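You operate a simulated robot arm through the tools that you are given. There is no shell and no other tool.

Carry out the task below with a simulated robot arm. There is one attempt and no reset: what you move stays moved.

JOB
Load the small brass coil on the red reel and secure it.
Fine: brake on HOLD before you wind the hub to TIGHT; swing both reel arms over the coil.

Only the result counts: the job must be done as asked and must still hold three seconds after the hand-in. Knocking over, shifting, dropping, spilling or breaking anything else fails it.

ROBOT AND FRAMES
A 7-joint arm with a two-finger parallel gripper, fixed in place. Base frame: the origin is on the floor under the middle of its stand, x ahead of it, y to its left, z up. Units: cm, rad, N and s.
It reaches about 111.2 cm from its shoulder. Its first joint turns from -2.897 to 2.897 rad. Payload 3.43 kg.
The tool frame sits at the grasp point between the pads (the TCP): z along the fingers, y along the line on which they close. The tips reach 3.4 cm beyond it. The gripper opens to 12.8 cm. The fingers are 2.4 cm wide and 1.2 cm thick; the gripper's body (4.8 by 13 cm) begins 9.6 cm behind the TCP.
Orientation is told as [roll, pitch, yaw] about the base's x, y, z axes, in that order, counted from this pose: with the fingers straight down and closing along the base's y, the tool's x points along the base's -x, its y along +y and its z along -z.

CONTROLS
- The arm moves only by the tool drive_tool. Its argument "series" is one flat list of numbers, 7 for each row, row after row: the shift along the base's x, y, z in cm, then the turn, a rotation vector about the base's x, y, z in rad, then the closure in counts, from 0 (fully open) to 255 (shut). In form: [dx, dy, dz, wx, wy, wz, jaw, dx, dy, dz, wx, wy, wz, jaw, ...]. A call has 1 to 20 rows; each row shifts and turns the commanded pose from where the row before left it. A row lasts 0.2 s, in which the tool goes at most 5 cm and 0.15 rad; a call with a longer step from one row to the next is refused whole, and so is a gripper value outside its range. A pose out of reach is approached as far as the arm can. The call stops where the force on the tool passes 70 N (or 10 N more than at its start, if that is more) or the arm is blocked; 0.2 s more then pass. Each finger travels about 15.3 cm/s and halts on what it meets, pressing with about 36 N; the grip force reading is that of the motor and also rises with nothing between the fingers. The clock runs only during rows and for 0.2 s after the last one: add rows that do not move to give the fingers time. The reply holds the time, the measured pose of the TCP, the force on the tool along the base axes, the opening and the grip force, in the units named above and with some noise, with the torque about the TCP (base axes, N m) and any sound that the robot's microphone picked up.
- Cameras (640 x 400 px; columns grow to the right, rows downward): "scene" is fixed at [22.03, -49.91, 168.26]; the picture's right is [0.77, -0.64, 0.00], its down [-0.45, -0.55, -0.70] and it looks along [0.45, 0.54, -0.71] (base axes); focal length 335 px, centre (320, 200). "wrist" rides on the gripper at [7.6, -1.1, -16] in the tool frame; the picture's right is [0.15, 0.99, 0.00], its down [-0.88, 0.13, -0.46] and it looks along [-0.45, 0.07, 0.89] (tool axes); focal length 234 px, centre (320, 200). There is no depth. A picture from a camera that has moved, and an enlarged one, comes with that camera's place and axes in the base frame and with its lens.
- grab_frame(camera): a new picture of that camera. No time passes.
- inspect(camera, box): a new picture of the part [left, top, right, bottom] of that camera's present view, enlarged. No time passes.
- sign_off(): hands the job in; it is judged then, once.

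Places have to be worked out from the pictures, the camera data and where the tool is seen. Open the gripper and draw the arm clear of the work before you hand the job in, unless the task says otherwise.

The tools are called after "Emit:" as name(argument=value, ...) on one line, values as JSON. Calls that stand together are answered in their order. drive_tool: Moves the arm, as the interface text tells. Its arguments: {"type":"object","properties":{"series":{"type":"array"}},"required":["series"]} The other tools are called the same way: grab_frame (camera) takes a picture; inspect (camera, box) takes an enlarged picture of a part of a camera's view; sign_off () hands the job in.

At the start:

```text
t: 0.0
tcp_pos: [47.72, 24.1, 128.66]
ee_rot: [-0.001, -0.001, -0.001]
wrist_force: [-0.2, 0.0, 0.0]
moment: [-0.01, 0.03, -0.01]
gripper_width: 12.77
grasp_force: 0.1
```

scene: 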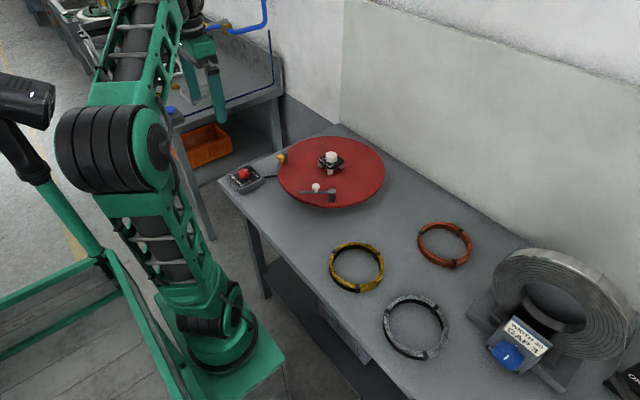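
wrist: 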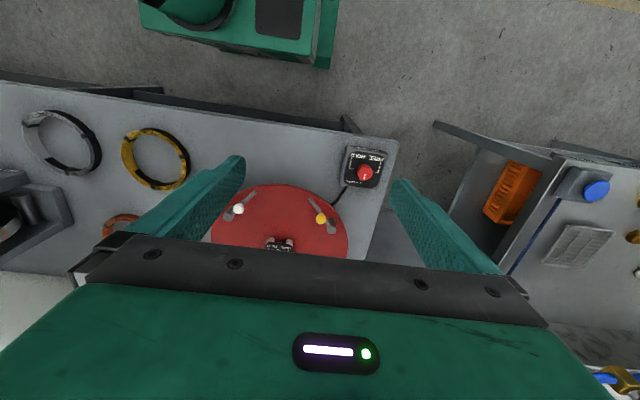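

I begin by looking closely at the reel, the coils and the control box before moving anything.

Emit:
inspect(camera="scene", box=[210, 120, 410, 245])

Emit:
inspect(camera="scene", box=[300, 200, 500, 325])

Emit:
inspect(camera="wrist", box=[200, 140, 400, 265])

Emit:
inspect(camera="scene", box=[440, 230, 640, 355])

```text
3.20 times, centred on (310, 182) of scene
camera zoom: at [22.03, -49.91, 168.26], right [0.77, -0.64, 0.0], down [-0.45, -0.55, -0.7], along [0.45, 0.54, -0.71], focal length 1071 px, centre (352, 256)
```

zoom: 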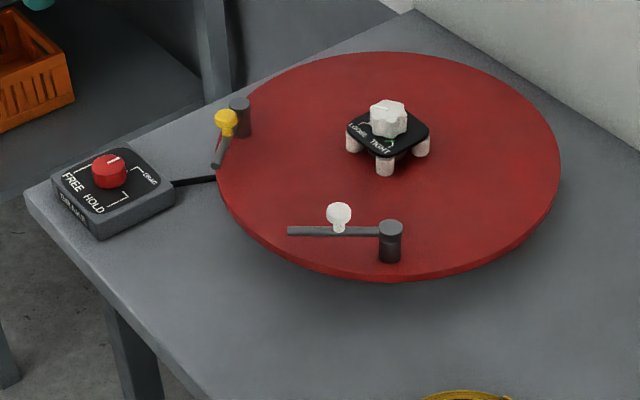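

```text
3.20 times, centred on (400, 262) of scene
camera zoom: at [22.03, -49.91, 168.26], right [0.77, -0.64, 0.0], down [-0.45, -0.55, -0.7], along [0.45, 0.54, -0.71], focal length 1071 px, centre (64, 0)
```

zoom: 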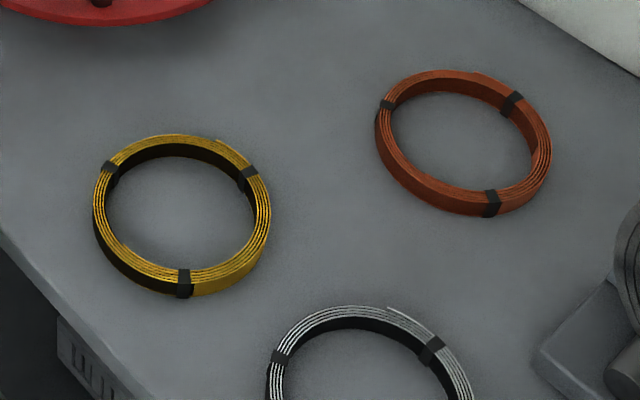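

```text
3.20 times, centred on (300, 202) of wrist
camera zoom: at [40.27, 23.09, 144.63], right [-0.15, 0.99, 0.0], down [0.88, 0.13, 0.46], along [0.45, 0.07, -0.89], focal length 749 px, centre (384, 192)
```

zoom: 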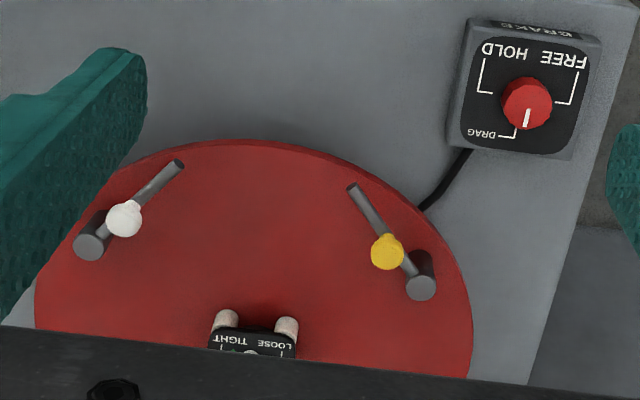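

```text
3.20 times, centred on (540, 292) of scene
camera zoom: at [22.03, -49.91, 168.26], right [0.77, -0.64, 0.0], down [-0.45, -0.55, -0.7], along [0.45, 0.54, -0.71], focal length 1071 px, centre (-384, -96)
```

zoom: 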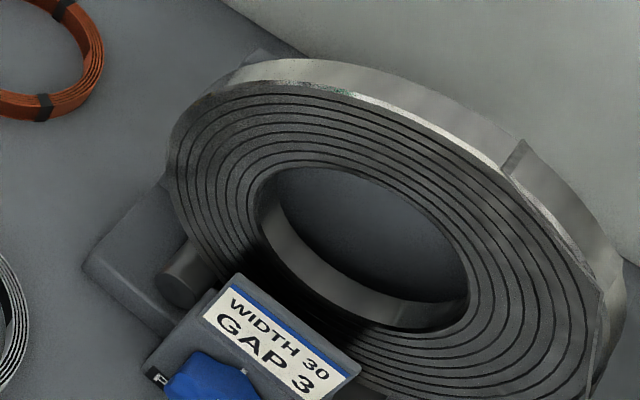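

The brake knob's pointer seems to be at DRAG, and triangulating both views puts the knob near (59.5, 38, 88). I move above it at a safe height for a closer wrist view.

Emit:
drive_tool(series=[1.7, 2.3, -2.5, 0, 0, 0, 0, 1.7, 2.3, -2.5, 0, 0, 0, 0, 1.7, 2.3, -2.5, 0, 0, 0, 0, 1.7, 2.3, -2.5, 0, 0, 0, 0, 1.7, 2.3, -2.5, 0, 0, 0, 0, 1.7, 2.3, -2.5, 0, 0, 0, 0, 0, 0, 0, 0, 0, 0, 0])

```text
t: 1.6
tcp_pos: [56.51, 37.73, 114.16]
ee_rot: [0.002, -0.011, -0.001]
wrist_force: [-0.5, 0.4, 0.4]
moment: [-0.01, -0.01, 0.01]
gripper_width: 12.8
grasp_force: 0.0
out of reach, approached as far as the arm can: row 3
```

The arm stopped about 1.4 cm short in x, with row 3 reported as out of reach. I take pictures before continuing.

Emit:
grab_frame(camera="wrist")

Emit:
grab_frame(camera="scene")

```text
taken
camera wrist: at [48.72, 36.75, 130.11], right [-0.15, 0.99, 0.0], down [0.88, 0.13, 0.47], along [0.46, 0.07, -0.89], focal length 234 px, centre (320, 200)
```

wrist: 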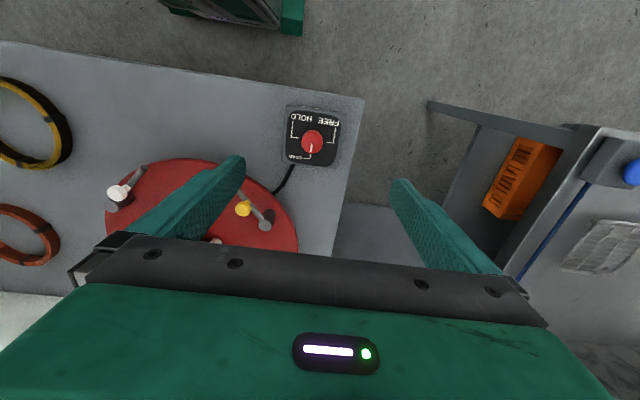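

```text
taken
```

scene: 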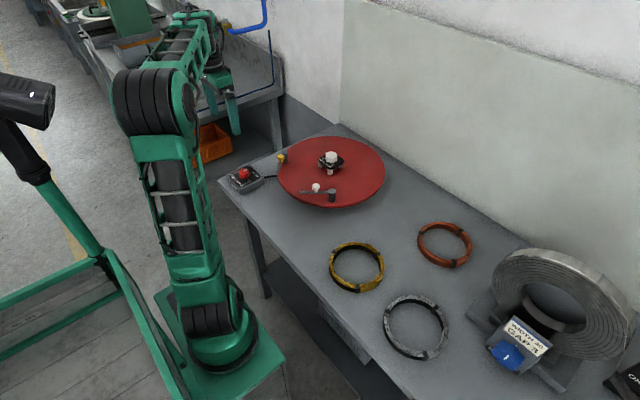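

The knob projects to about (59.1, 37.2, 89), and its label shows DRAG/HOLD/FREE. I descend to about z=102 over it and check that the arm tracks.

Emit:
drive_tool(series=[0.4, -0.2, -3.0, 0, 0, 0, 0, 0.4, -0.2, -3.0, 0, 0, 0, 0, 0.4, -0.3, -3.0, 0, 0, 0, 0, 0, 0, -2.7, 0, 0, 0, 0, 0, 0, 0, 0, 0, 0, 0])

Emit:
grab_frame(camera="wrist")

```text
t: 2.8
tcp_pos: [57.55, 36.92, 102.59]
ee_rot: [0.0, -0.012, 0.001]
wrist_force: [0.1, 0.2, -0.2]
moment: [0.02, 0.01, 0.04]
gripper_width: 12.81
grasp_force: 0.0
```

```text
taken
camera wrist: at [49.79, 35.98, 118.45], right [-0.15, 0.99, 0.0], down [0.88, 0.13, 0.47], along [0.46, 0.07, -0.88], focal length 234 px, centre (320, 200)
```

wrist: 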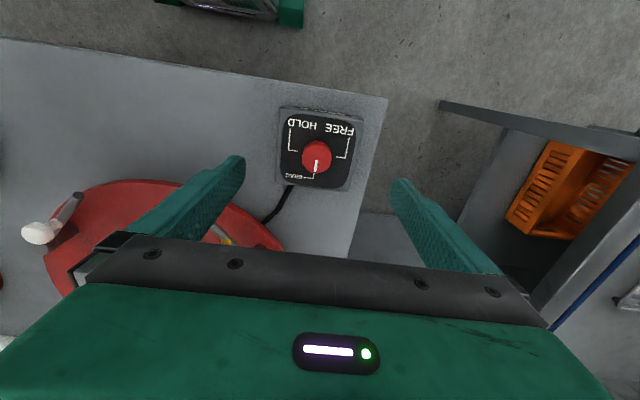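

I look closely at the brake dial markings from this nearer view.

Emit:
inspect(camera="wrist", box=[260, 95, 372, 195])

Emit:
inspect(camera="scene", box=[215, 145, 295, 195])

Emit:
inspect(camera="scene", box=[290, 140, 370, 190])

```text
4.00 times, centred on (316, 145) of wrist
camera zoom: at [49.79, 35.98, 118.45], right [-0.15, 0.99, 0.0], down [0.88, 0.13, 0.47], along [0.46, 0.07, -0.88], focal length 937 px, centre (336, 420)
```

zoom: 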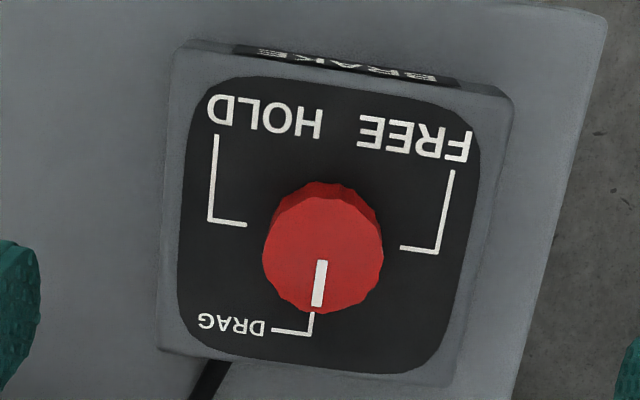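

```text
8.00 times, centred on (255, 170) of scene
camera zoom: at [22.03, -49.91, 168.26], right [0.77, -0.64, 0.0], down [-0.45, -0.55, -0.7], along [0.45, 0.54, -0.71], focal length 2678 px, centre (840, 440)
```

zoom: 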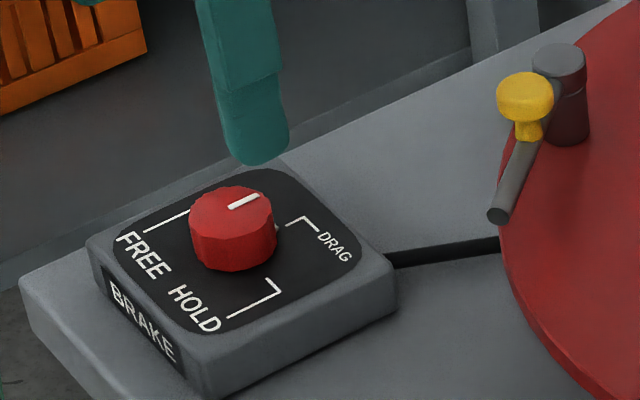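

```text
8.00 times, centred on (330, 165) of scene
camera zoom: at [22.03, -49.91, 168.26], right [0.77, -0.64, 0.0], down [-0.45, -0.55, -0.7], along [0.45, 0.54, -0.71], focal length 2678 px, centre (240, 480)
```

zoom: 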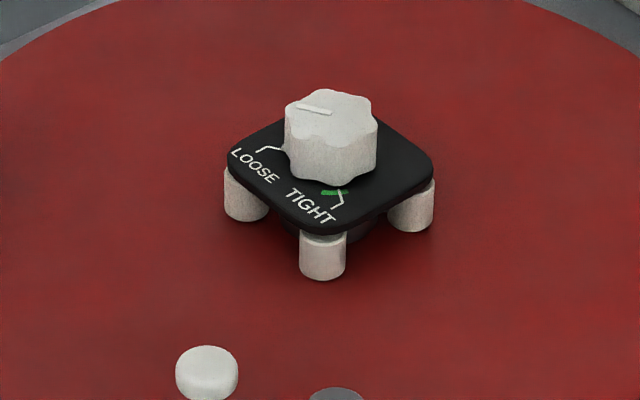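

The pointer is at DRAG (+x), HOLD lies at -y, so the knob must turn about -90° about z. Its top is near (58.6, 36.9, 91). I centre over it and pre-rotate +45° so the turn stays symmetric about the wrist's neutral position.

Emit:
drive_tool(series=[0.35, 0, 0, 0, 0.002, 0.131, 0, 0.35, 0, 0, 0, 0.002, 0.131, 0, 0.35, 0, 0, 0, 0.002, 0.131, 0, 0, 0, 0, 0, 0.002, 0.131, 0, 0, 0, 0, 0, 0.002, 0.131, 0, 0, 0, 0, 0, 0.002, 0.131, 0, 0, 0, 0, 0, 0, 0, 0])

Emit:
grab_frame(camera="wrist")

```text
t: 4.4
tcp_pos: [58.66, 37.12, 102.54]
ee_rot: [0.006, -0.002, 0.788]
wrist_force: [0.1, 0.1, 0.1]
moment: [0.01, -0.02, -0.03]
gripper_width: 12.8
grasp_force: 0.0
```

```text
taken
camera wrist: at [54.16, 31.0, 118.46], right [-0.8, 0.59, 0.01], down [0.53, 0.71, 0.46], along [0.27, 0.37, -0.89], focal length 234 px, centre (320, 200)
```

wrist: 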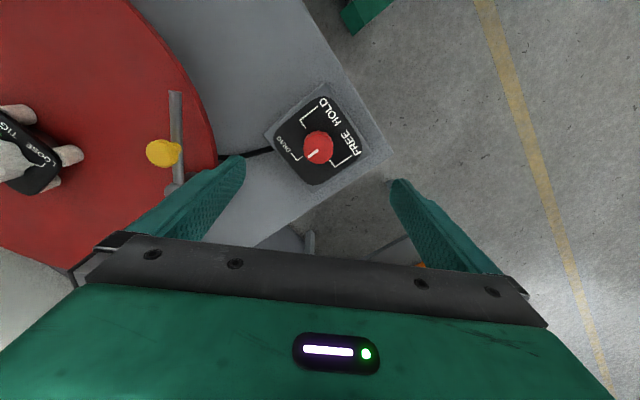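

The knob is nearly under the TCP axis. I zoom in to refine before descending.

Emit:
inspect(camera="wrist", box=[260, 80, 388, 208])

```text
3.12 times, centred on (324, 144) of wrist
camera zoom: at [54.16, 31.0, 118.46], right [-0.8, 0.59, 0.01], down [0.53, 0.71, 0.46], along [0.27, 0.37, -0.89], focal length 732 px, centre (308, 375)
```

zoom: 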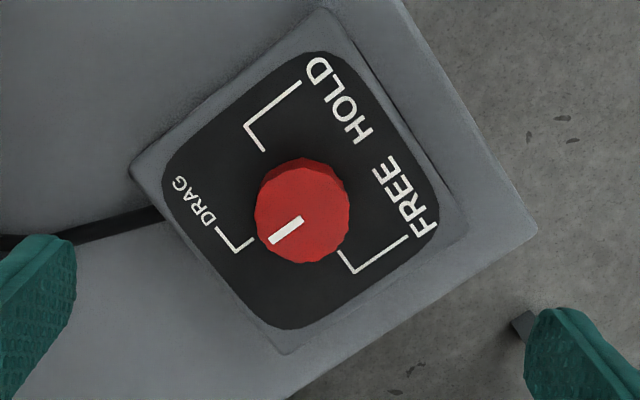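

The knob's top is within 2 mm of the tool axis. I descend to TCP z≈95 (tips at about 91.6) and check again.

Emit:
drive_tool(series=[0, -0.1, -2.5, 0, 0, 0, 100, 0, 0, -2.5, 0, 0, 0, 100, 0, 0, -2.5, 0, 0, 0, 100, 0, 0, 0, 0, 0, 0, 100])

Emit:
grab_frame(camera="wrist")

Emit:
inspect(camera="scene", box=[195, 125, 315, 205])

```text
t: 5.4
tcp_pos: [58.75, 36.89, 95.04]
ee_rot: [0.005, -0.002, 0.786]
wrist_force: [0.8, 0.0, 0.7]
moment: [0.02, 0.0, 0.01]
gripper_width: 7.75
grasp_force: 0.0
```

```text
taken
camera wrist: at [54.24, 30.79, 110.98], right [-0.8, 0.6, 0.0], down [0.53, 0.71, 0.46], along [0.27, 0.37, -0.89], focal length 234 px, centre (320, 200)
```

wrist: 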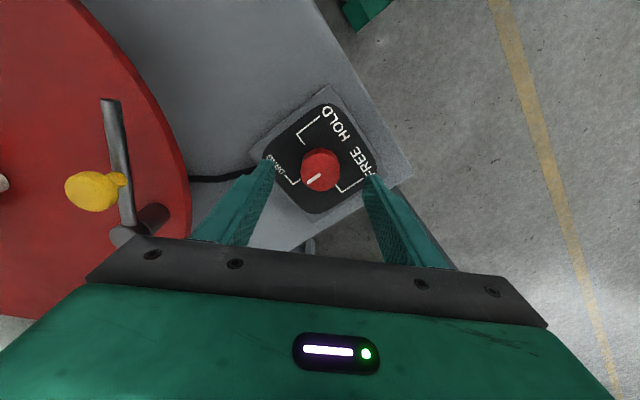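

```text
5.00 times, centred on (255, 165) of scene
camera zoom: at [22.03, -49.91, 168.26], right [0.77, -0.64, 0.0], down [-0.45, -0.55, -0.7], along [0.45, 0.54, -0.71], focal length 1674 px, centre (645, 375)
```

zoom: 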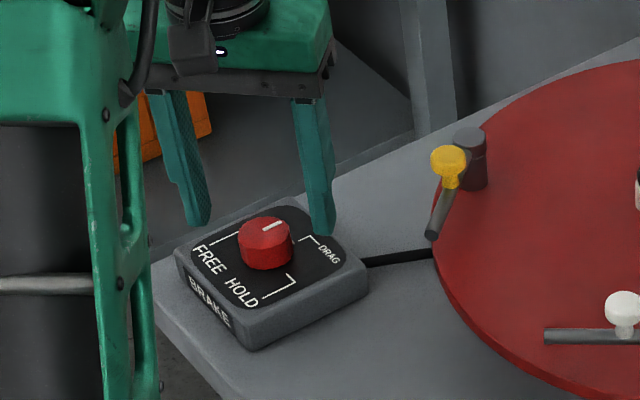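

I zoom in to get the knob's height and centring.

Emit:
inspect(camera="wrist", box=[256, 100, 384, 228])

```text
3.12 times, centred on (320, 164) of wrist
camera zoom: at [54.24, 30.79, 110.98], right [-0.8, 0.6, 0.0], down [0.53, 0.71, 0.46], along [0.27, 0.37, -0.89], focal length 732 px, centre (320, 312)
```

zoom: 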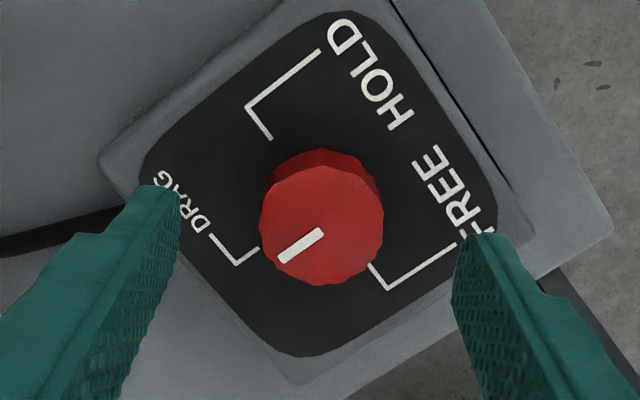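

The knob top is at z≈90.7 with a 3.7 cm diameter, and the box top is at about 88.7. I lower to TCP z≈92.6 and close on the knob.

Emit:
drive_tool(series=[0, 0, -1.2, 0, 0, 0, 100, 0, 0, -1.2, 0, 0, 0, 100, 0, 0, 0, 0, 0, 0, 100, 0, 0, 0, 0, 0, 0, 150, 0, 0, 0, 0, 0, 0, 200, 0, 0, 0, 0, 0, 0, 255, 0, 0, 0, 0, 0, 0, 255])

```text
t: 7.0
tcp_pos: [58.75, 36.96, 92.61]
ee_rot: [0.004, -0.004, 0.784]
wrist_force: [5.7, -5.9, -1.2]
moment: [-0.58, -0.79, 0.02]
gripper_width: 3.56
grasp_force: 44.3
```

The knob is gripped (3.56 cm wide). I turn it about -90° about z toward HOLD in small steps.

Emit:
drive_tool(series=[0, 0, 0, 0, 0, -0.1, 255, 0, 0, 0, 0, 0, -0.1, 255, 0, 0, 0, 0, 0, -0.1, 255, 0, 0, 0, 0, 0, -0.1, 255, 0, 0, 0, 0, 0, -0.1, 255, 0, 0, 0, 0, 0, -0.1, 255, 0, 0, 0, 0, 0, -0.1, 255, 0, 0, 0, 0, 0, -0.1, 255, 0, 0, 0, 0, 0, -0.1, 255, 0, 0, 0, 0, 0, -0.1, 255, 0, 0, 0, 0, 0, -0.1, 255, 0, 0, 0, 0, 0, -0.1, 255, 0, 0, 0, 0, 0, -0.1, 255, 0, 0, 0, 0, 0, -0.1, 255, 0, 0, 0, 0, 0, -0.1, 255, 0, 0, 0, 0, 0, -0.07, 255, 0, 0, 0, 0, 0, 0, 255])

Emit:
inspect(camera="wrist", box=[256, 100, 384, 228])

Emit:
inspect(camera="scene", box=[195, 125, 315, 205])

```text
t: 10.6
tcp_pos: [58.38, 36.95, 92.6]
ee_rot: [-0.002, -0.001, -0.783]
wrist_force: [-18.3, -44.0, 1.7]
moment: [-0.41, 0.44, 0.67]
gripper_width: 3.54
grasp_force: 45.2
```

```text
3.12 times, centred on (320, 164) of wrist
camera zoom: at [52.25, 41.62, 108.56], right [0.59, 0.8, 0.0], down [0.72, -0.53, 0.46], along [0.37, -0.27, -0.89], focal length 732 px, centre (320, 312)
```

zoom: 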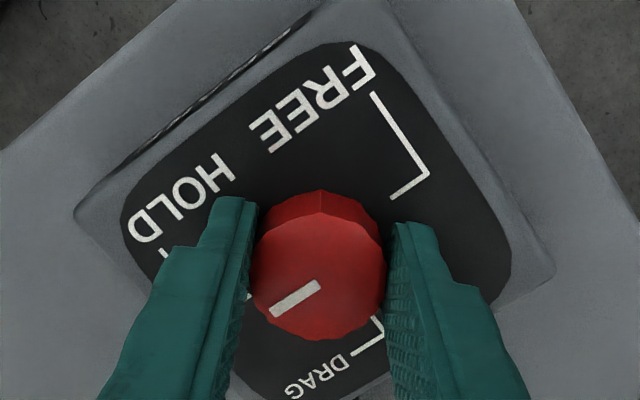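

```text
5.00 times, centred on (255, 165) of scene
camera zoom: at [22.03, -49.91, 168.26], right [0.77, -0.64, 0.0], down [-0.45, -0.55, -0.7], along [0.45, 0.54, -0.71], focal length 1674 px, centre (645, 375)
```

zoom: 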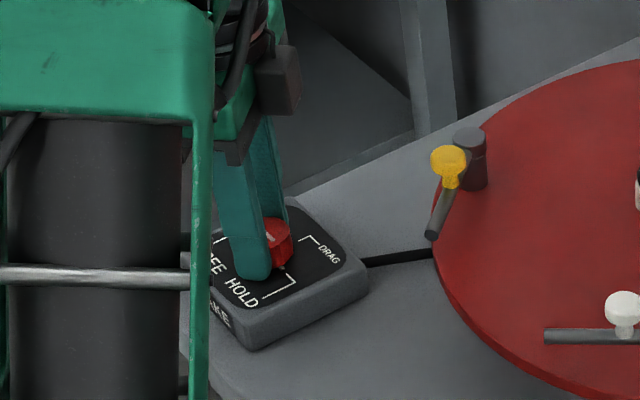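

The pointer now lines up with the HOLD tick, though there is a lateral load of about 45 N. I open the gripper straight away, rise, and verify.

Emit:
drive_tool(series=[0, 0, 0, 0, 0, 0, 100, 0, 0, 0, 0, 0, 0, 100, 0, 0, 2.0, 0, 0, 0, 100, 0, 0, 3.0, 0, 0, 0, 100, 0, 0, 4.0, 0, 0, 0, 100, 0, 0, 4.0, 0, 0, 0, 100, 0, 0, 0, 0, 0, 0, 100])

Emit:
inspect(camera="wrist", box=[240, 80, 400, 180])

Emit:
inspect(camera="scene", box=[195, 125, 315, 205])

```text
t: 12.2
tcp_pos: [58.51, 37.12, 105.42]
ee_rot: [0.002, -0.001, -0.784]
wrist_force: [0.4, 0.4, 0.1]
moment: [-0.03, -0.02, 0.0]
gripper_width: 7.79
grasp_force: 0.2
```

```text
4.00 times, centred on (320, 130) of wrist
camera zoom: at [52.37, 41.74, 121.49], right [0.6, 0.8, 0.0], down [0.71, -0.53, 0.46], along [0.37, -0.27, -0.89], focal length 937 px, centre (320, 480)
```

zoom: 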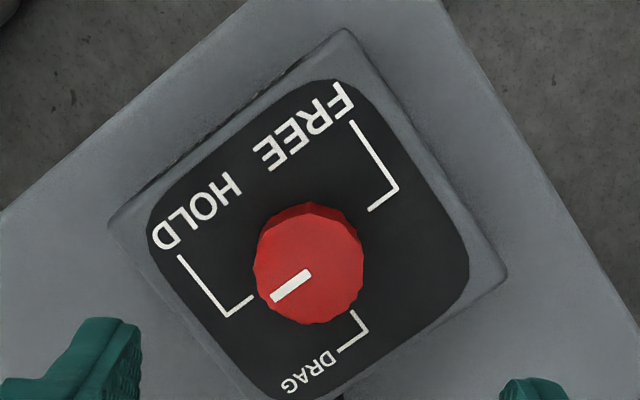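

```text
5.00 times, centred on (255, 165) of scene
camera zoom: at [22.03, -49.91, 168.26], right [0.77, -0.64, 0.0], down [-0.45, -0.55, -0.7], along [0.45, 0.54, -0.71], focal length 1674 px, centre (645, 375)
```

zoom: 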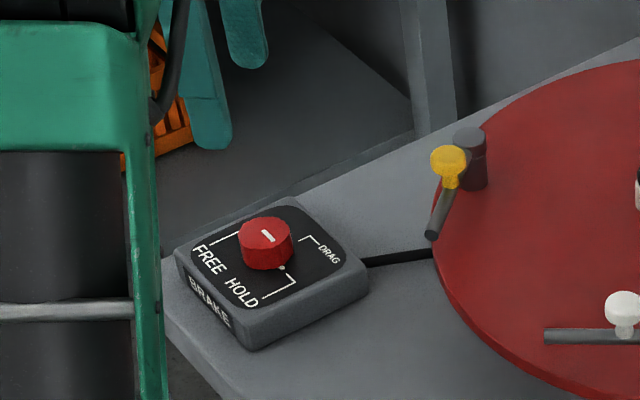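

The brake pointer now points along -y, straight at HOLD, and the box has not moved. Next I go to a viewpoint over the reel, rotating the yaw back to 0.

Emit:
drive_tool(series=[0, 0, 3.5, 0, 0, 0.131, 0, 0, 0, 3.5, 0, 0, 0.131, 0, 2.5, -2.0, 3, 0, 0, 0.131, 0, 2.5, -2.0, 3, 0, 0, 0.131, 0, 2.5, -2.0, 0, 0, 0, 0.131, 0, 2.5, -2.0, 0, 0, 0, 0.131, 0, 2.5, -2.0, 0, 0, 0, 0, 0, 2.5, -2.0, 0, 0, 0, 0, 0, 0, 0, 0, 0, 0, 0, 0])

Emit:
grab_frame(camera="wrist")

```text
t: 14.2
tcp_pos: [73.64, 25.08, 118.66]
ee_rot: [0.006, 0.0, 0.001]
wrist_force: [-0.3, 0.0, 0.4]
moment: [-0.04, 0.02, 0.01]
gripper_width: 12.79
grasp_force: 0.1
```

```text
taken
camera wrist: at [66.14, 24.06, 134.64], right [-0.15, 0.99, 0.01], down [0.88, 0.13, 0.46], along [0.45, 0.07, -0.89], focal length 234 px, centre (320, 200)
```

wrist: 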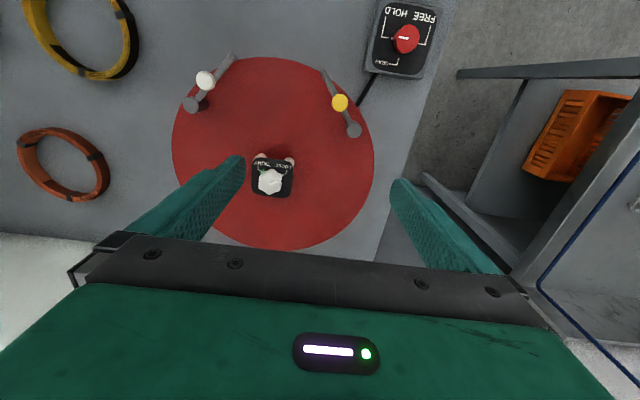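

I zoom in on the hub and the two reel arms.

Emit:
inspect(camera="wrist", box=[236, 130, 316, 210])

Emit:
inspect(camera="wrist", box=[165, 45, 385, 255])

Emit:
inspect(camera="wrist", box=[0, 0, 160, 100])

```text
5.00 times, centred on (276, 170) of wrist
camera zoom: at [66.14, 24.06, 134.64], right [-0.15, 0.99, 0.01], down [0.88, 0.13, 0.46], along [0.45, 0.07, -0.89], focal length 1171 px, centre (540, 350)
```

zoom: 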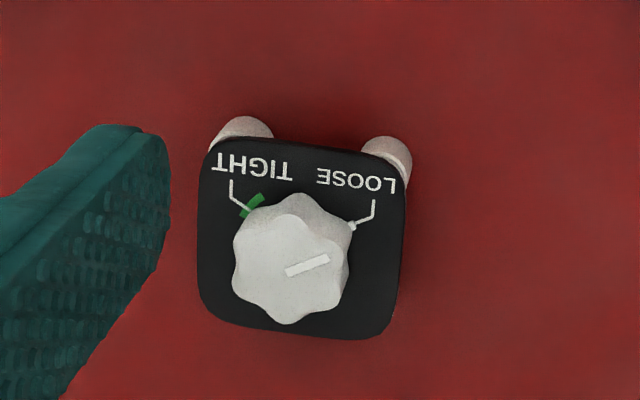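

```text
1.90 times, centred on (275, 150) of wrist
camera zoom: at [66.14, 24.06, 134.64], right [-0.15, 0.99, 0.01], down [0.88, 0.13, 0.46], along [0.45, 0.07, -0.89], focal length 446 px, centre (406, 295)
```

zoom: 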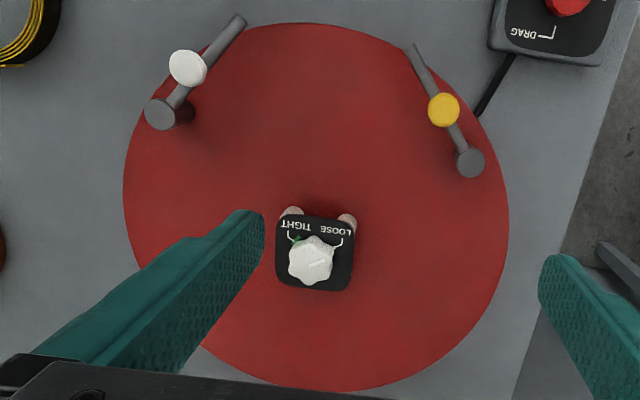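

```text
4.00 times, centred on (80, 50) of wrist
camera zoom: at [66.14, 24.06, 134.64], right [-0.15, 0.99, 0.01], down [0.88, 0.13, 0.46], along [0.45, 0.07, -0.89], focal length 937 px, centre (1280, 800)
```

zoom: 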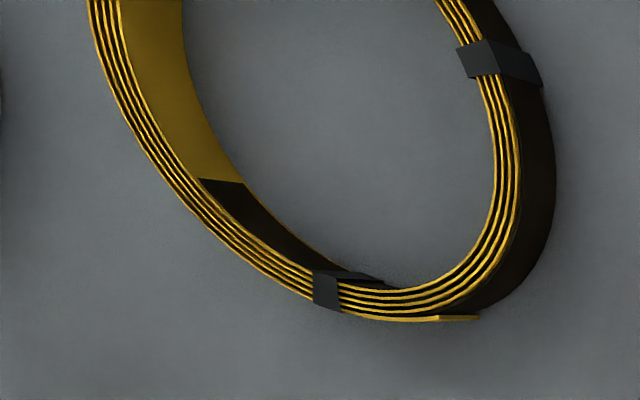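

The hub pointer sits at LOOSE, the hub axis triangulates to about (83.5, 17.7), and the arm pivots are at (72.4, 5.0) and (72.3, 30.3). Now I move over the brass coil (about (65, -15)) for a detailed look.

Emit:
drive_tool(series=[-1, -4.5, 0, 0, 0, 0, 0, -1, -4.5, 0, 0, 0, 0, 0, -1, -4.5, 0, 0, 0, 0, 0, -1, -4.5, 0, 0, 0, 0, 0, -1, -4.5, 0, 0, 0, 0, 0, -1, -4.5, -0.5, 0, 0, 0, 0, -1, -4.5, -1, 0, 0, 0, 0, -1, -4.5, -1, 0, 0, 0, 0, 0, -4.5, -1, 0, 0, 0, 0, 0, 0, 0, 0, 0, 0, 0])

Emit:
grab_frame(camera="wrist")

```text
t: 16.4
tcp_pos: [65.64, -15.61, 115.04]
ee_rot: [0.005, -0.003, 0.002]
wrist_force: [-0.6, 0.1, 0.1]
moment: [-0.01, 0.0, 0.0]
gripper_width: 12.78
grasp_force: 0.0
```

```text
taken
camera wrist: at [58.1, -16.62, 131.05], right [-0.15, 0.99, 0.0], down [0.88, 0.13, 0.46], along [0.45, 0.07, -0.89], focal length 234 px, centre (320, 200)
```

wrist: 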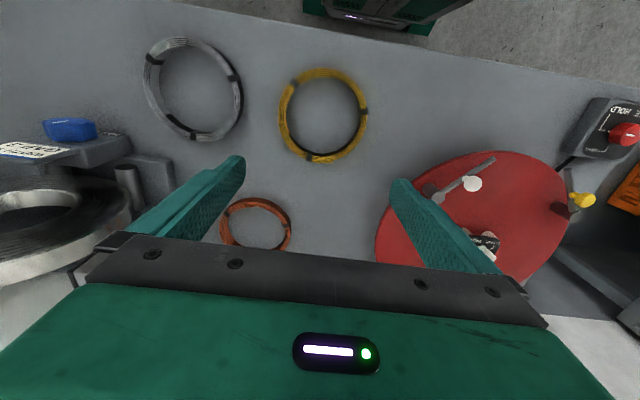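

Emit:
inspect(camera="wrist", box=[260, 55, 388, 175])

Emit:
inspect(camera="scene", box=[310, 225, 406, 305])

```text
3.33 times, centred on (324, 115) of wrist
camera zoom: at [58.1, -16.62, 131.05], right [-0.15, 0.99, 0.0], down [0.88, 0.13, 0.46], along [0.45, 0.07, -0.89], focal length 781 px, centre (307, 483)
```

zoom: 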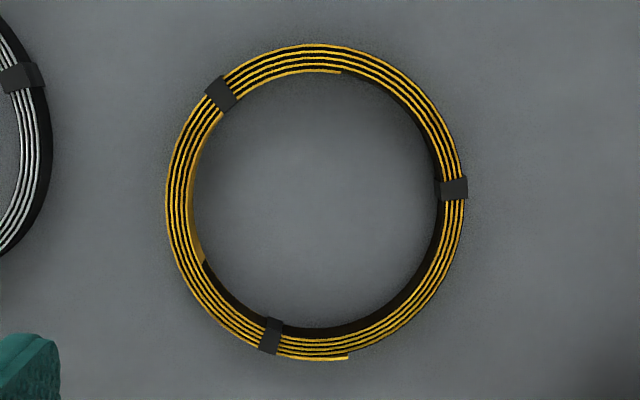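

```text
5.00 times, centred on (358, 265) of scene
camera zoom: at [22.03, -49.91, 168.26], right [0.77, -0.64, 0.0], down [-0.45, -0.55, -0.7], along [0.45, 0.54, -0.71], focal length 1674 px, centre (130, -125)
```

zoom: 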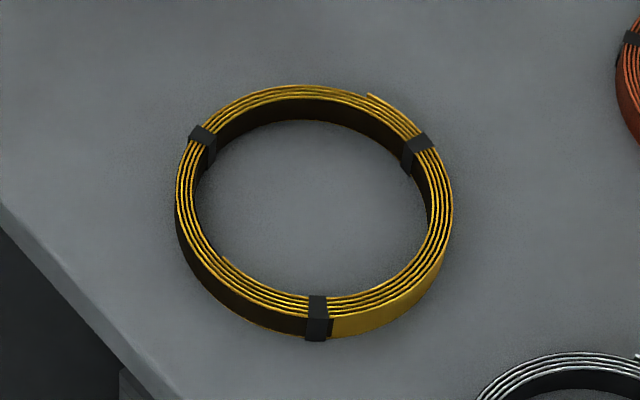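

The brass coil's outer diameter is about 15.7 cm and its inner diameter about 12.9 cm, with its top at z≈88 and centre near (63.6, -15.4). I will grip it from the inside by opening the fingers, with yaw -0.23 so they miss the straps. I descend to z≈101 with partly closed fingers.

Emit:
drive_tool(series=[-0.5, 0, -3.5, 0, 0, -0.078, 76, -0.5, 0.1, -3.5, 0, 0, -0.078, 76, -0.5, 0.1, -3.5, 0, 0, -0.078, 76, -0.5, 0, -3.5, 0, 0, 0, 76, 0, 0, 0, 0, 0, 0, 76])

Emit:
grab_frame(camera="wrist")

Emit:
inspect(camera="scene", box=[310, 195, 430, 305])

```text
t: 17.6
tcp_pos: [63.55, -15.17, 101.03]
ee_rot: [0.004, -0.001, -0.233]
wrist_force: [0.4, 0.4, -0.3]
moment: [-0.02, 0.02, 0.01]
gripper_width: 8.99
grasp_force: 0.0
```

```text
taken
camera wrist: at [56.02, -14.46, 117.0], right [0.09, 1.0, 0.0], down [0.89, -0.08, 0.46], along [0.46, -0.04, -0.89], focal length 234 px, centre (320, 200)
```

wrist: 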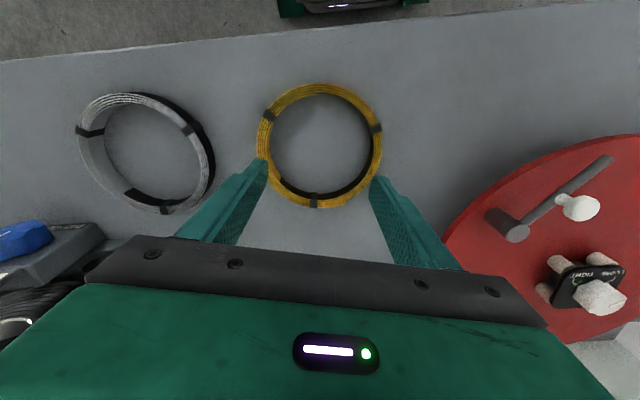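

```text
3.64 times, centred on (370, 250) of scene
camera zoom: at [22.03, -49.91, 168.26], right [0.77, -0.64, 0.0], down [-0.45, -0.55, -0.7], along [0.45, 0.54, -0.71], focal length 1217 px, centre (138, 18)
```

zoom: 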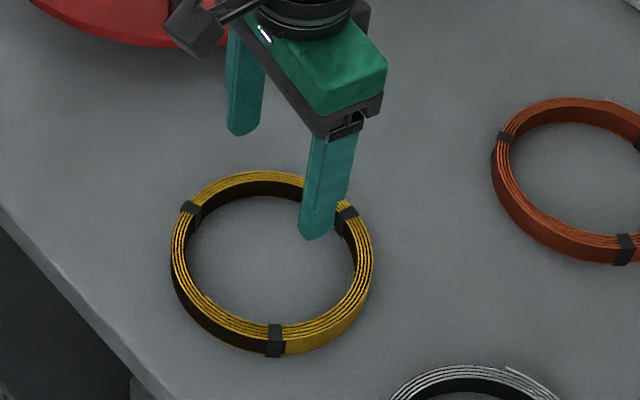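

I zoom on the coil in the wrist view to refine its centre against the tool axis.

Emit:
inspect(camera="wrist", box=[240, 70, 400, 220])

```text
2.67 times, centred on (320, 145) of wrist
camera zoom: at [56.02, -14.46, 117.0], right [0.09, 1.0, 0.0], down [0.89, -0.08, 0.46], along [0.46, -0.04, -0.89], focal length 624 px, centre (320, 347)
```

zoom: 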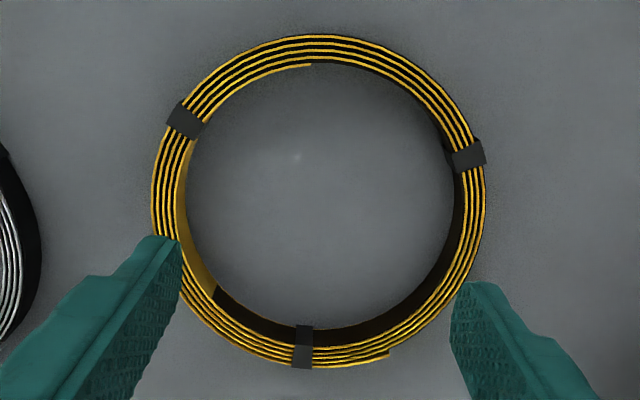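

The coil centre is about 0.5 cm further +x than the tool axis, near (64.05, -15.2), with its top at z≈88.4. I shift and lower to z≈92.5 (tips just inside the ring), then check.

Emit:
drive_tool(series=[0.25, 0, -3.0, 0, 0, 0, 76, 0.25, -0.05, -3.0, 0, 0, 0, 76, 0, 0, -2.5, 0, 0, 0, 76, 0, 0, 0, 0, 0, 0, 76])

Emit:
grab_frame(camera="wrist")

Emit:
inspect(camera="scene", box=[310, 195, 430, 305])

```text
t: 18.6
tcp_pos: [64.05, -15.2, 92.42]
ee_rot: [0.005, -0.001, -0.234]
wrist_force: [-0.1, -0.4, -0.1]
moment: [-0.01, 0.01, 0.03]
gripper_width: 8.97
grasp_force: 0.0
```

```text
taken
camera wrist: at [56.46, -14.47, 108.5], right [0.09, 1.0, 0.0], down [0.89, -0.08, 0.46], along [0.46, -0.04, -0.89], focal length 234 px, centre (320, 200)
```

wrist: 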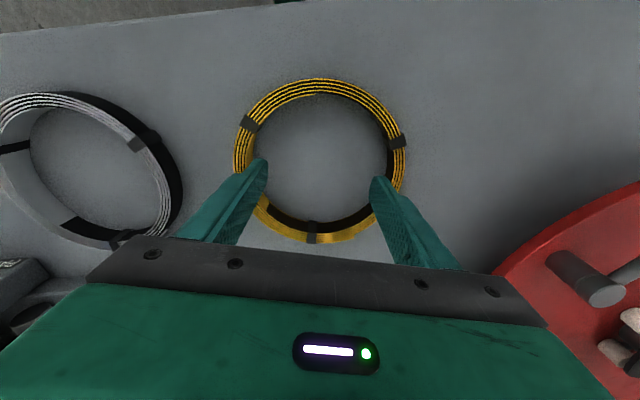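

```text
3.64 times, centred on (370, 250) of scene
camera zoom: at [22.03, -49.91, 168.26], right [0.77, -0.64, 0.0], down [-0.45, -0.55, -0.7], along [0.45, 0.54, -0.71], focal length 1217 px, centre (138, 18)
```

zoom: 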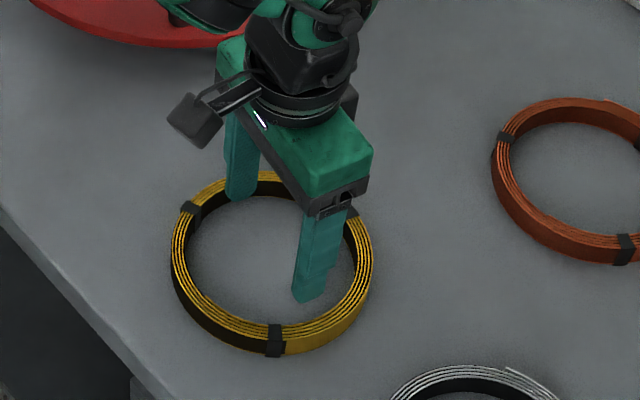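

The ring is centred on the tool axis. I lower to z≈90.5 (tips about 1.3 cm inside the ring) and open the fingers gradually against the inner wall.

Emit:
drive_tool(series=[0, 0, -1.0, 0, 0, 0, 76, 0, 0, -0.9, 0, 0, 0, 76, 0, 0, 0, 0, 0, 0, 60, 0, 0, 0, 0, 0, 0, 50, 0, 0, 0, 0, 0, 0, 40, 0, 0, 0, 0, 0, 0, 20, 0, 0, 0, 0, 0, 0, 0, 0, 0, 0, 0, 0, 0, 0])

Emit:
grab_frame(camera="wrist")

Emit:
inspect(camera="scene", box=[310, 195, 430, 305])

```text
t: 20.4
tcp_pos: [64.14, -15.2, 90.65]
ee_rot: [0.002, -0.002, -0.232]
wrist_force: [-0.9, -0.8, -2.3]
moment: [-0.05, 0.01, 0.05]
gripper_width: 10.94
grasp_force: 0.1
```

```text
taken
camera wrist: at [56.5, -14.48, 106.66], right [0.09, 1.0, 0.0], down [0.89, -0.08, 0.46], along [0.46, -0.04, -0.89], focal length 234 px, centre (320, 200)
```

wrist: 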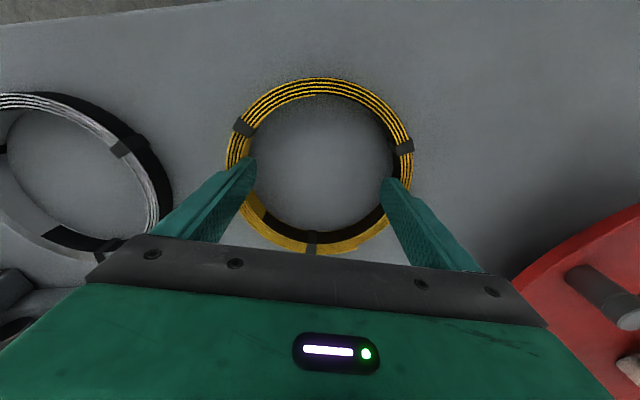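

```text
3.64 times, centred on (370, 250) of scene
camera zoom: at [22.03, -49.91, 168.26], right [0.77, -0.64, 0.0], down [-0.45, -0.55, -0.7], along [0.45, 0.54, -0.71], focal length 1217 px, centre (138, 18)
```

zoom: 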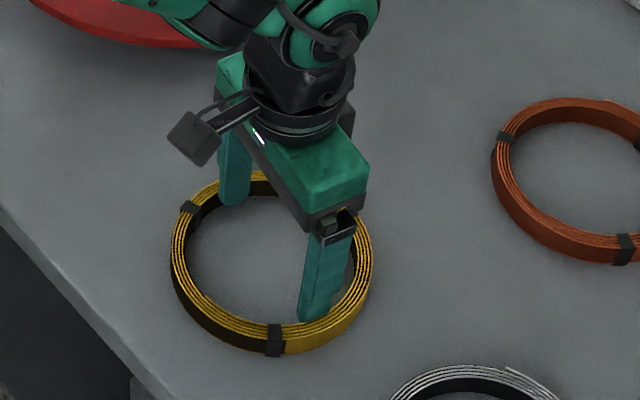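

The fingers halted at 10.94 cm instead of 12.8, so they are pressing on the inner wall. I test-lift slowly and look.

Emit:
drive_tool(series=[0, 0, 0.5, 0, 0, 0, 0, 0, 0, 0.7, 0, 0, 0, 0, 0, 0, 0.8, 0, 0, 0, 0, 0, 0, 0, 0, 0, 0, 0])

Emit:
grab_frame(camera="wrist")

Emit:
inspect(camera="scene", box=[310, 195, 430, 305])

```text
t: 21.4
tcp_pos: [64.15, -15.26, 92.64]
ee_rot: [0.005, -0.002, -0.232]
wrist_force: [0.0, -0.3, -4.5]
moment: [0.0, 0.0, -0.02]
gripper_width: 10.96
grasp_force: 0.0
```

```text
taken
camera wrist: at [56.55, -14.46, 108.6], right [0.09, 1.0, 0.0], down [0.89, -0.08, 0.46], along [0.46, -0.04, -0.89], focal length 234 px, centre (320, 200)
```

wrist: 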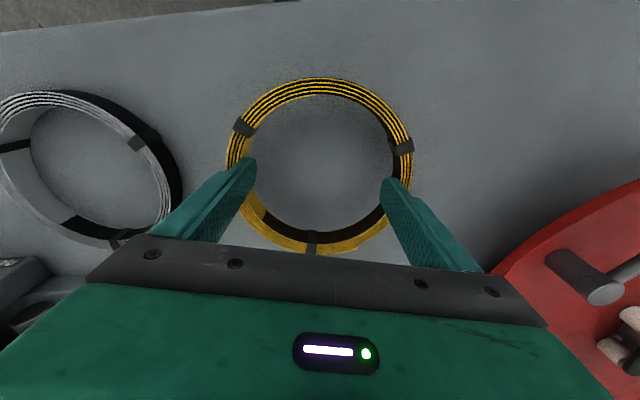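

```text
3.64 times, centred on (370, 250) of scene
camera zoom: at [22.03, -49.91, 168.26], right [0.77, -0.64, 0.0], down [-0.45, -0.55, -0.7], along [0.45, 0.54, -0.71], focal length 1217 px, centre (138, 18)
```

zoom: 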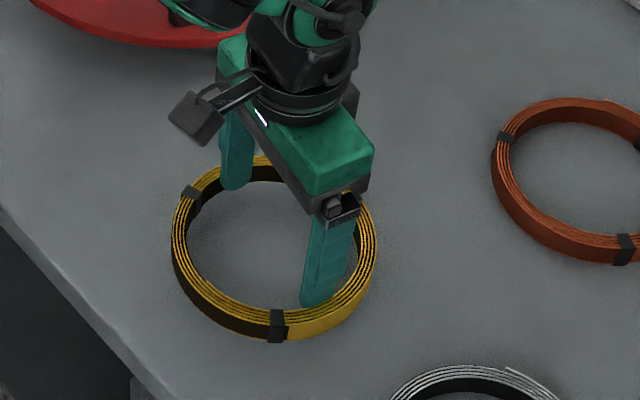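

The coil lifts cleanly with a weight of about 4.5 N and no tilt. I raise it to z≈112 and carry it toward the reel, clear of the arms.

Emit:
drive_tool(series=[0, 0, 3.5, 0, 0, 0, 0, 0, 0, 4, 0, 0, 0, 0, 0, 0, 4, 0, 0, 0, 0, 0, 0, 4, 0, 0, 0, 0, 0, 0, 4, 0, 0, 0, 0, 2.0, 3.5, 0, 0, 0, 0.039, 0, 2.0, 3.5, 0, 0, 0, 0.039, 0, 2.0, 3.5, 0, 0, 0, 0.039, 0, 2.0, 3.5, 0, 0, 0, 0.039, 0, 2.0, 3.5, 0, 0, 0, 0.039, 0, 2.0, 3.5, 0, 0, 0, 0.039, 0, 2.0, 3.5, 0, 0, 0, 0, 0, 2.0, 3.5, 0, 0, 0, 0, 0, 0, 2.0, 0, 0, 0, 0, 0, 0, 0, 0, 0, 0, 0, 0])

Emit:
grab_frame(camera="wrist")

Emit:
grab_frame(camera="scene")

```text
t: 24.6
tcp_pos: [80.15, 14.66, 112.1]
ee_rot: [0.005, -0.003, 0.001]
wrist_force: [-0.5, -0.8, -5.0]
moment: [0.0, 0.03, 0.01]
gripper_width: 10.93
grasp_force: 0.1
```

```text
taken
camera wrist: at [72.61, 13.59, 128.11], right [-0.15, 0.99, 0.0], down [0.88, 0.13, 0.46], along [0.45, 0.07, -0.89], focal length 234 px, centre (320, 200)
```

wrist: 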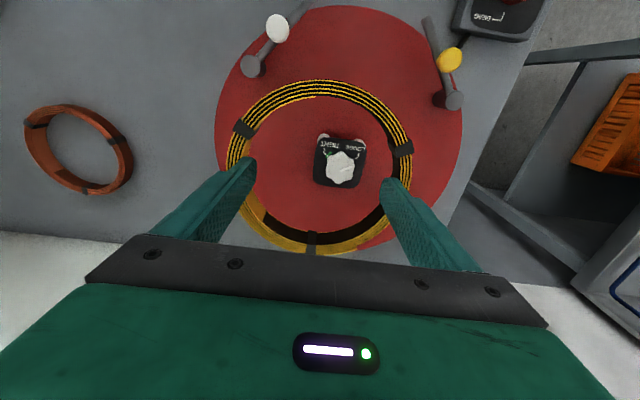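

```text
taken
```

scene: 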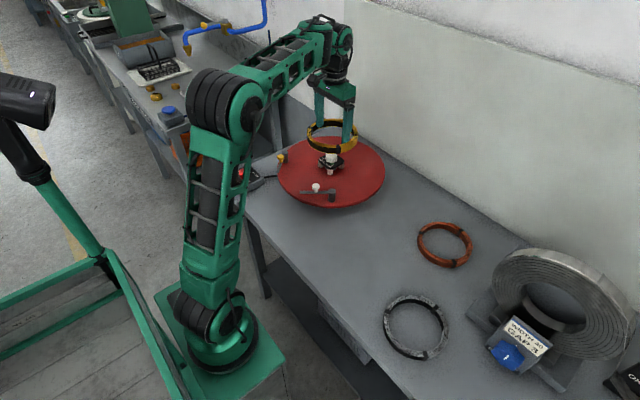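

The coil is now above the reel. I zoom in on the hub through the ring to refine its position.

Emit:
inspect(camera="wrist", box=[290, 115, 390, 205])

Emit:
inspect(camera="scene", box=[280, 115, 390, 195])

```text
4.44 times, centred on (340, 160) of wrist
camera zoom: at [72.61, 13.59, 128.11], right [-0.15, 0.99, 0.0], down [0.88, 0.13, 0.46], along [0.45, 0.07, -0.89], focal length 1041 px, centre (231, 378)
```

zoom: 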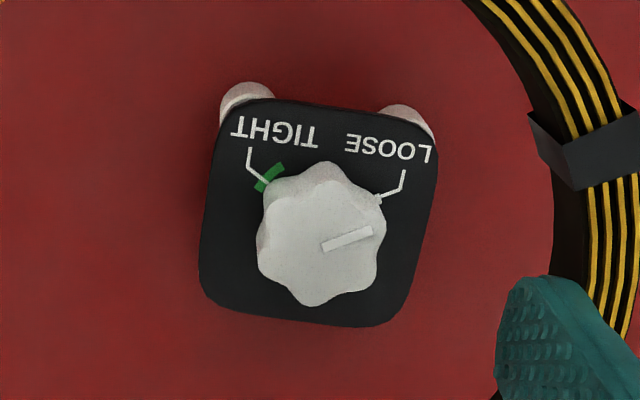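

```text
5.00 times, centred on (335, 155) of scene
camera zoom: at [22.03, -49.91, 168.26], right [0.77, -0.64, 0.0], down [-0.45, -0.55, -0.7], along [0.45, 0.54, -0.71], focal length 1674 px, centre (245, 425)
```

zoom: 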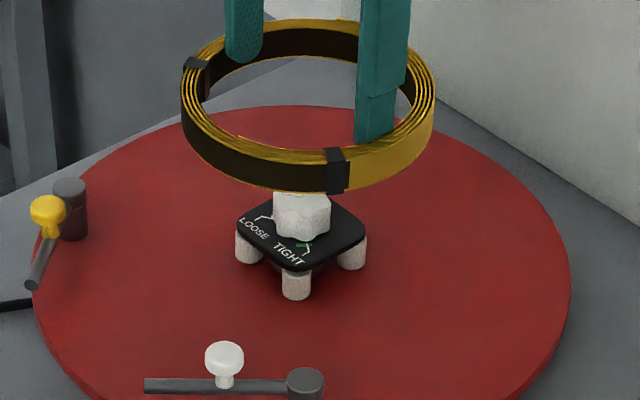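

Two wrist views agree that the knob top is at (83.0, 17.96, 97.8), and the coil is still centred on the tool axis. I align over the hub and lower to about z=102 before a check.

Emit:
drive_tool(series=[1.45, 1.65, 0, 0, 0, 0, 0, 1.4, 1.65, 0, 0, 0, 0, 0, 0, 0, -2.5, 0, 0, 0, 0, 0, 0, -2.5, 0, 0, 0, 0, 0, 0, -2.5, 0, 0, 0, 0, 0, 0, -2.5, 0, 0, 0, 0, 0, 0, 0, 0, 0, 0, 0])

Emit:
grab_frame(camera="wrist")

Emit:
inspect(camera="scene", box=[280, 115, 390, 205])

```text
t: 26.2
tcp_pos: [82.77, 18.11, 102.18]
ee_rot: [0.007, -0.002, 0.001]
wrist_force: [-0.3, 1.0, -4.5]
moment: [0.02, -0.03, 0.01]
gripper_width: 10.94
grasp_force: 0.1
```

```text
taken
camera wrist: at [75.26, 16.93, 118.21], right [-0.15, 0.99, 0.0], down [0.88, 0.13, 0.46], along [0.45, 0.07, -0.89], focal length 234 px, centre (320, 200)
```

wrist: 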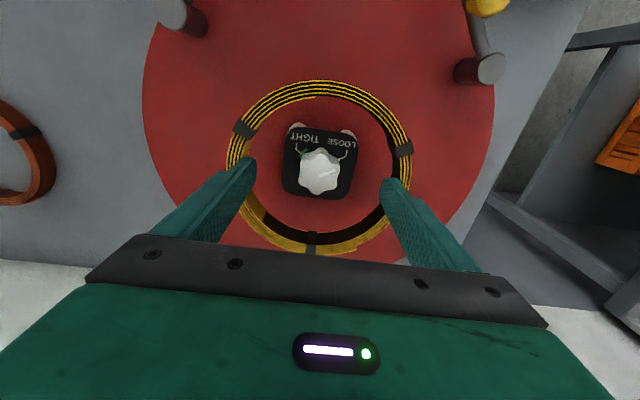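

```text
4.44 times, centred on (335, 160) of scene
camera zoom: at [22.03, -49.91, 168.26], right [0.77, -0.64, 0.0], down [-0.45, -0.55, -0.7], along [0.45, 0.54, -0.71], focal length 1488 px, centre (253, 378)
```

zoom: 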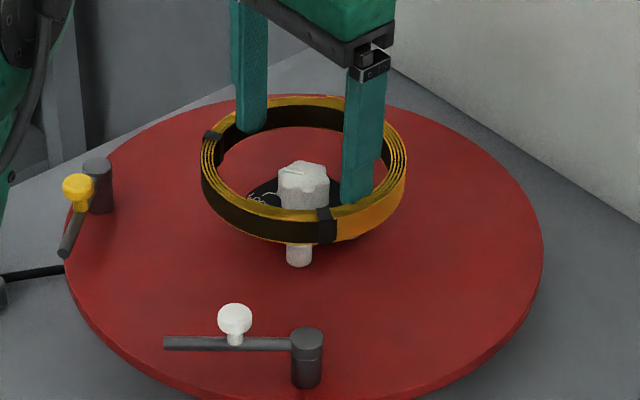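

I refine the hub alignment from this closer view.

Emit:
inspect(camera="wrist", box=[260, 110, 380, 210])

```text
4.00 times, centred on (320, 160) of wrist
camera zoom: at [75.26, 16.93, 118.21], right [-0.15, 0.99, 0.0], down [0.88, 0.13, 0.46], along [0.45, 0.07, -0.89], focal length 937 px, centre (320, 360)
```

zoom: 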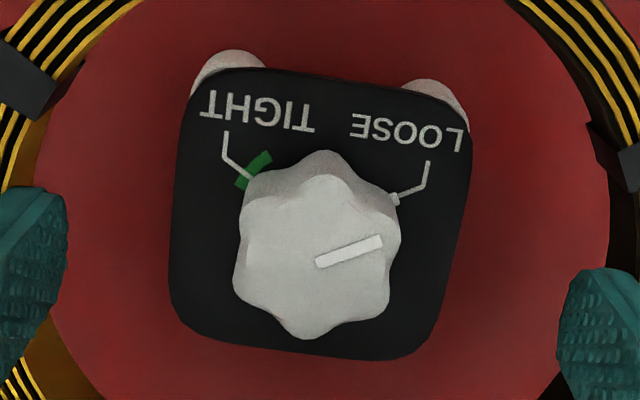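

The hub axis is at about (82.96, 18.1), so I shift +0.2 in x. Then I lower the coil over the hub, going slowly near the disc.

Emit:
drive_tool(series=[0.2, 0, 0, 0, 0, 0, 0, 0, 0, -1.5, 0, 0, 0, 0, 0, 0, -1.5, 0, 0, 0, 0, 0, 0, -1.2, 0, 0, 0, 0, 0, 0, -0.4, 0, 0, 0, 0, 0, 0, 0, 0, 0, 0, 0])

Emit:
inspect(camera="scene", box=[280, 115, 390, 205])

Emit:
grab_frame(camera="wrist")

```text
t: 27.6
tcp_pos: [83.08, 17.87, 97.5]
ee_rot: [0.005, -0.003, 0.002]
wrist_force: [-0.6, 0.3, -4.4]
moment: [0.01, -0.04, 0.02]
gripper_width: 10.96
grasp_force: 0.0
```

```text
4.44 times, centred on (335, 160) of scene
camera zoom: at [22.03, -49.91, 168.26], right [0.77, -0.64, 0.0], down [-0.45, -0.55, -0.7], along [0.45, 0.54, -0.71], focal length 1488 px, centre (253, 378)
```

zoom: 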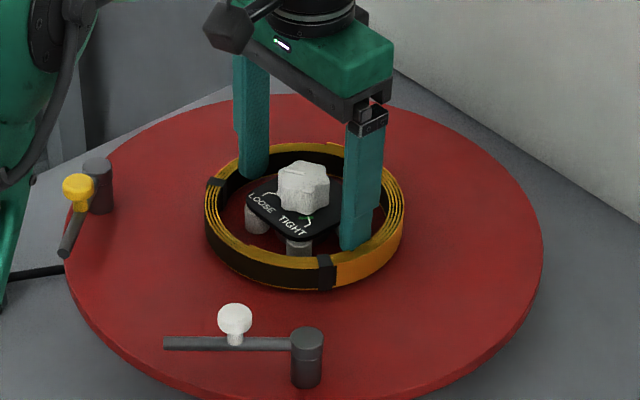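

```text
taken
camera wrist: at [75.52, 16.98, 113.58], right [-0.15, 0.99, 0.0], down [0.88, 0.13, 0.46], along [0.45, 0.07, -0.89], focal length 234 px, centre (320, 200)
```

wrist: 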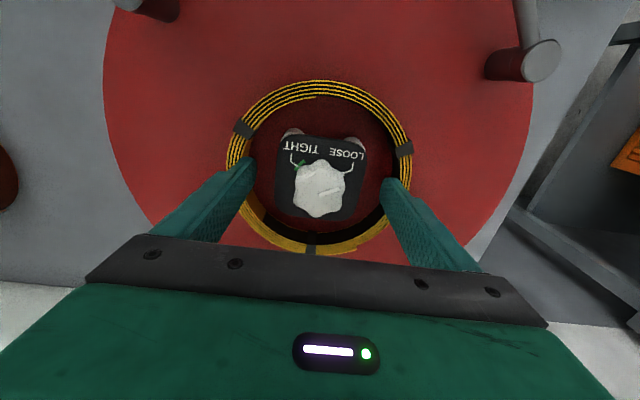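

The ring surrounds the hub plate with good clearance. I continue lowering in small steps while watching the vertical force.

Emit:
drive_tool(series=[0, 0, -0.3, 0, 0, 0, 0, 0, 0, -0.3, 0, 0, 0, 0, 0, 0, 0, 0, 0, 0, 0])

```text
t: 28.4
tcp_pos: [83.2, 18.1, 97.02]
ee_rot: [0.004, -0.003, 0.003]
wrist_force: [-1.3, -0.1, 8.8]
moment: [-0.08, 0.05, -0.03]
gripper_width: 10.95
grasp_force: 0.0
```

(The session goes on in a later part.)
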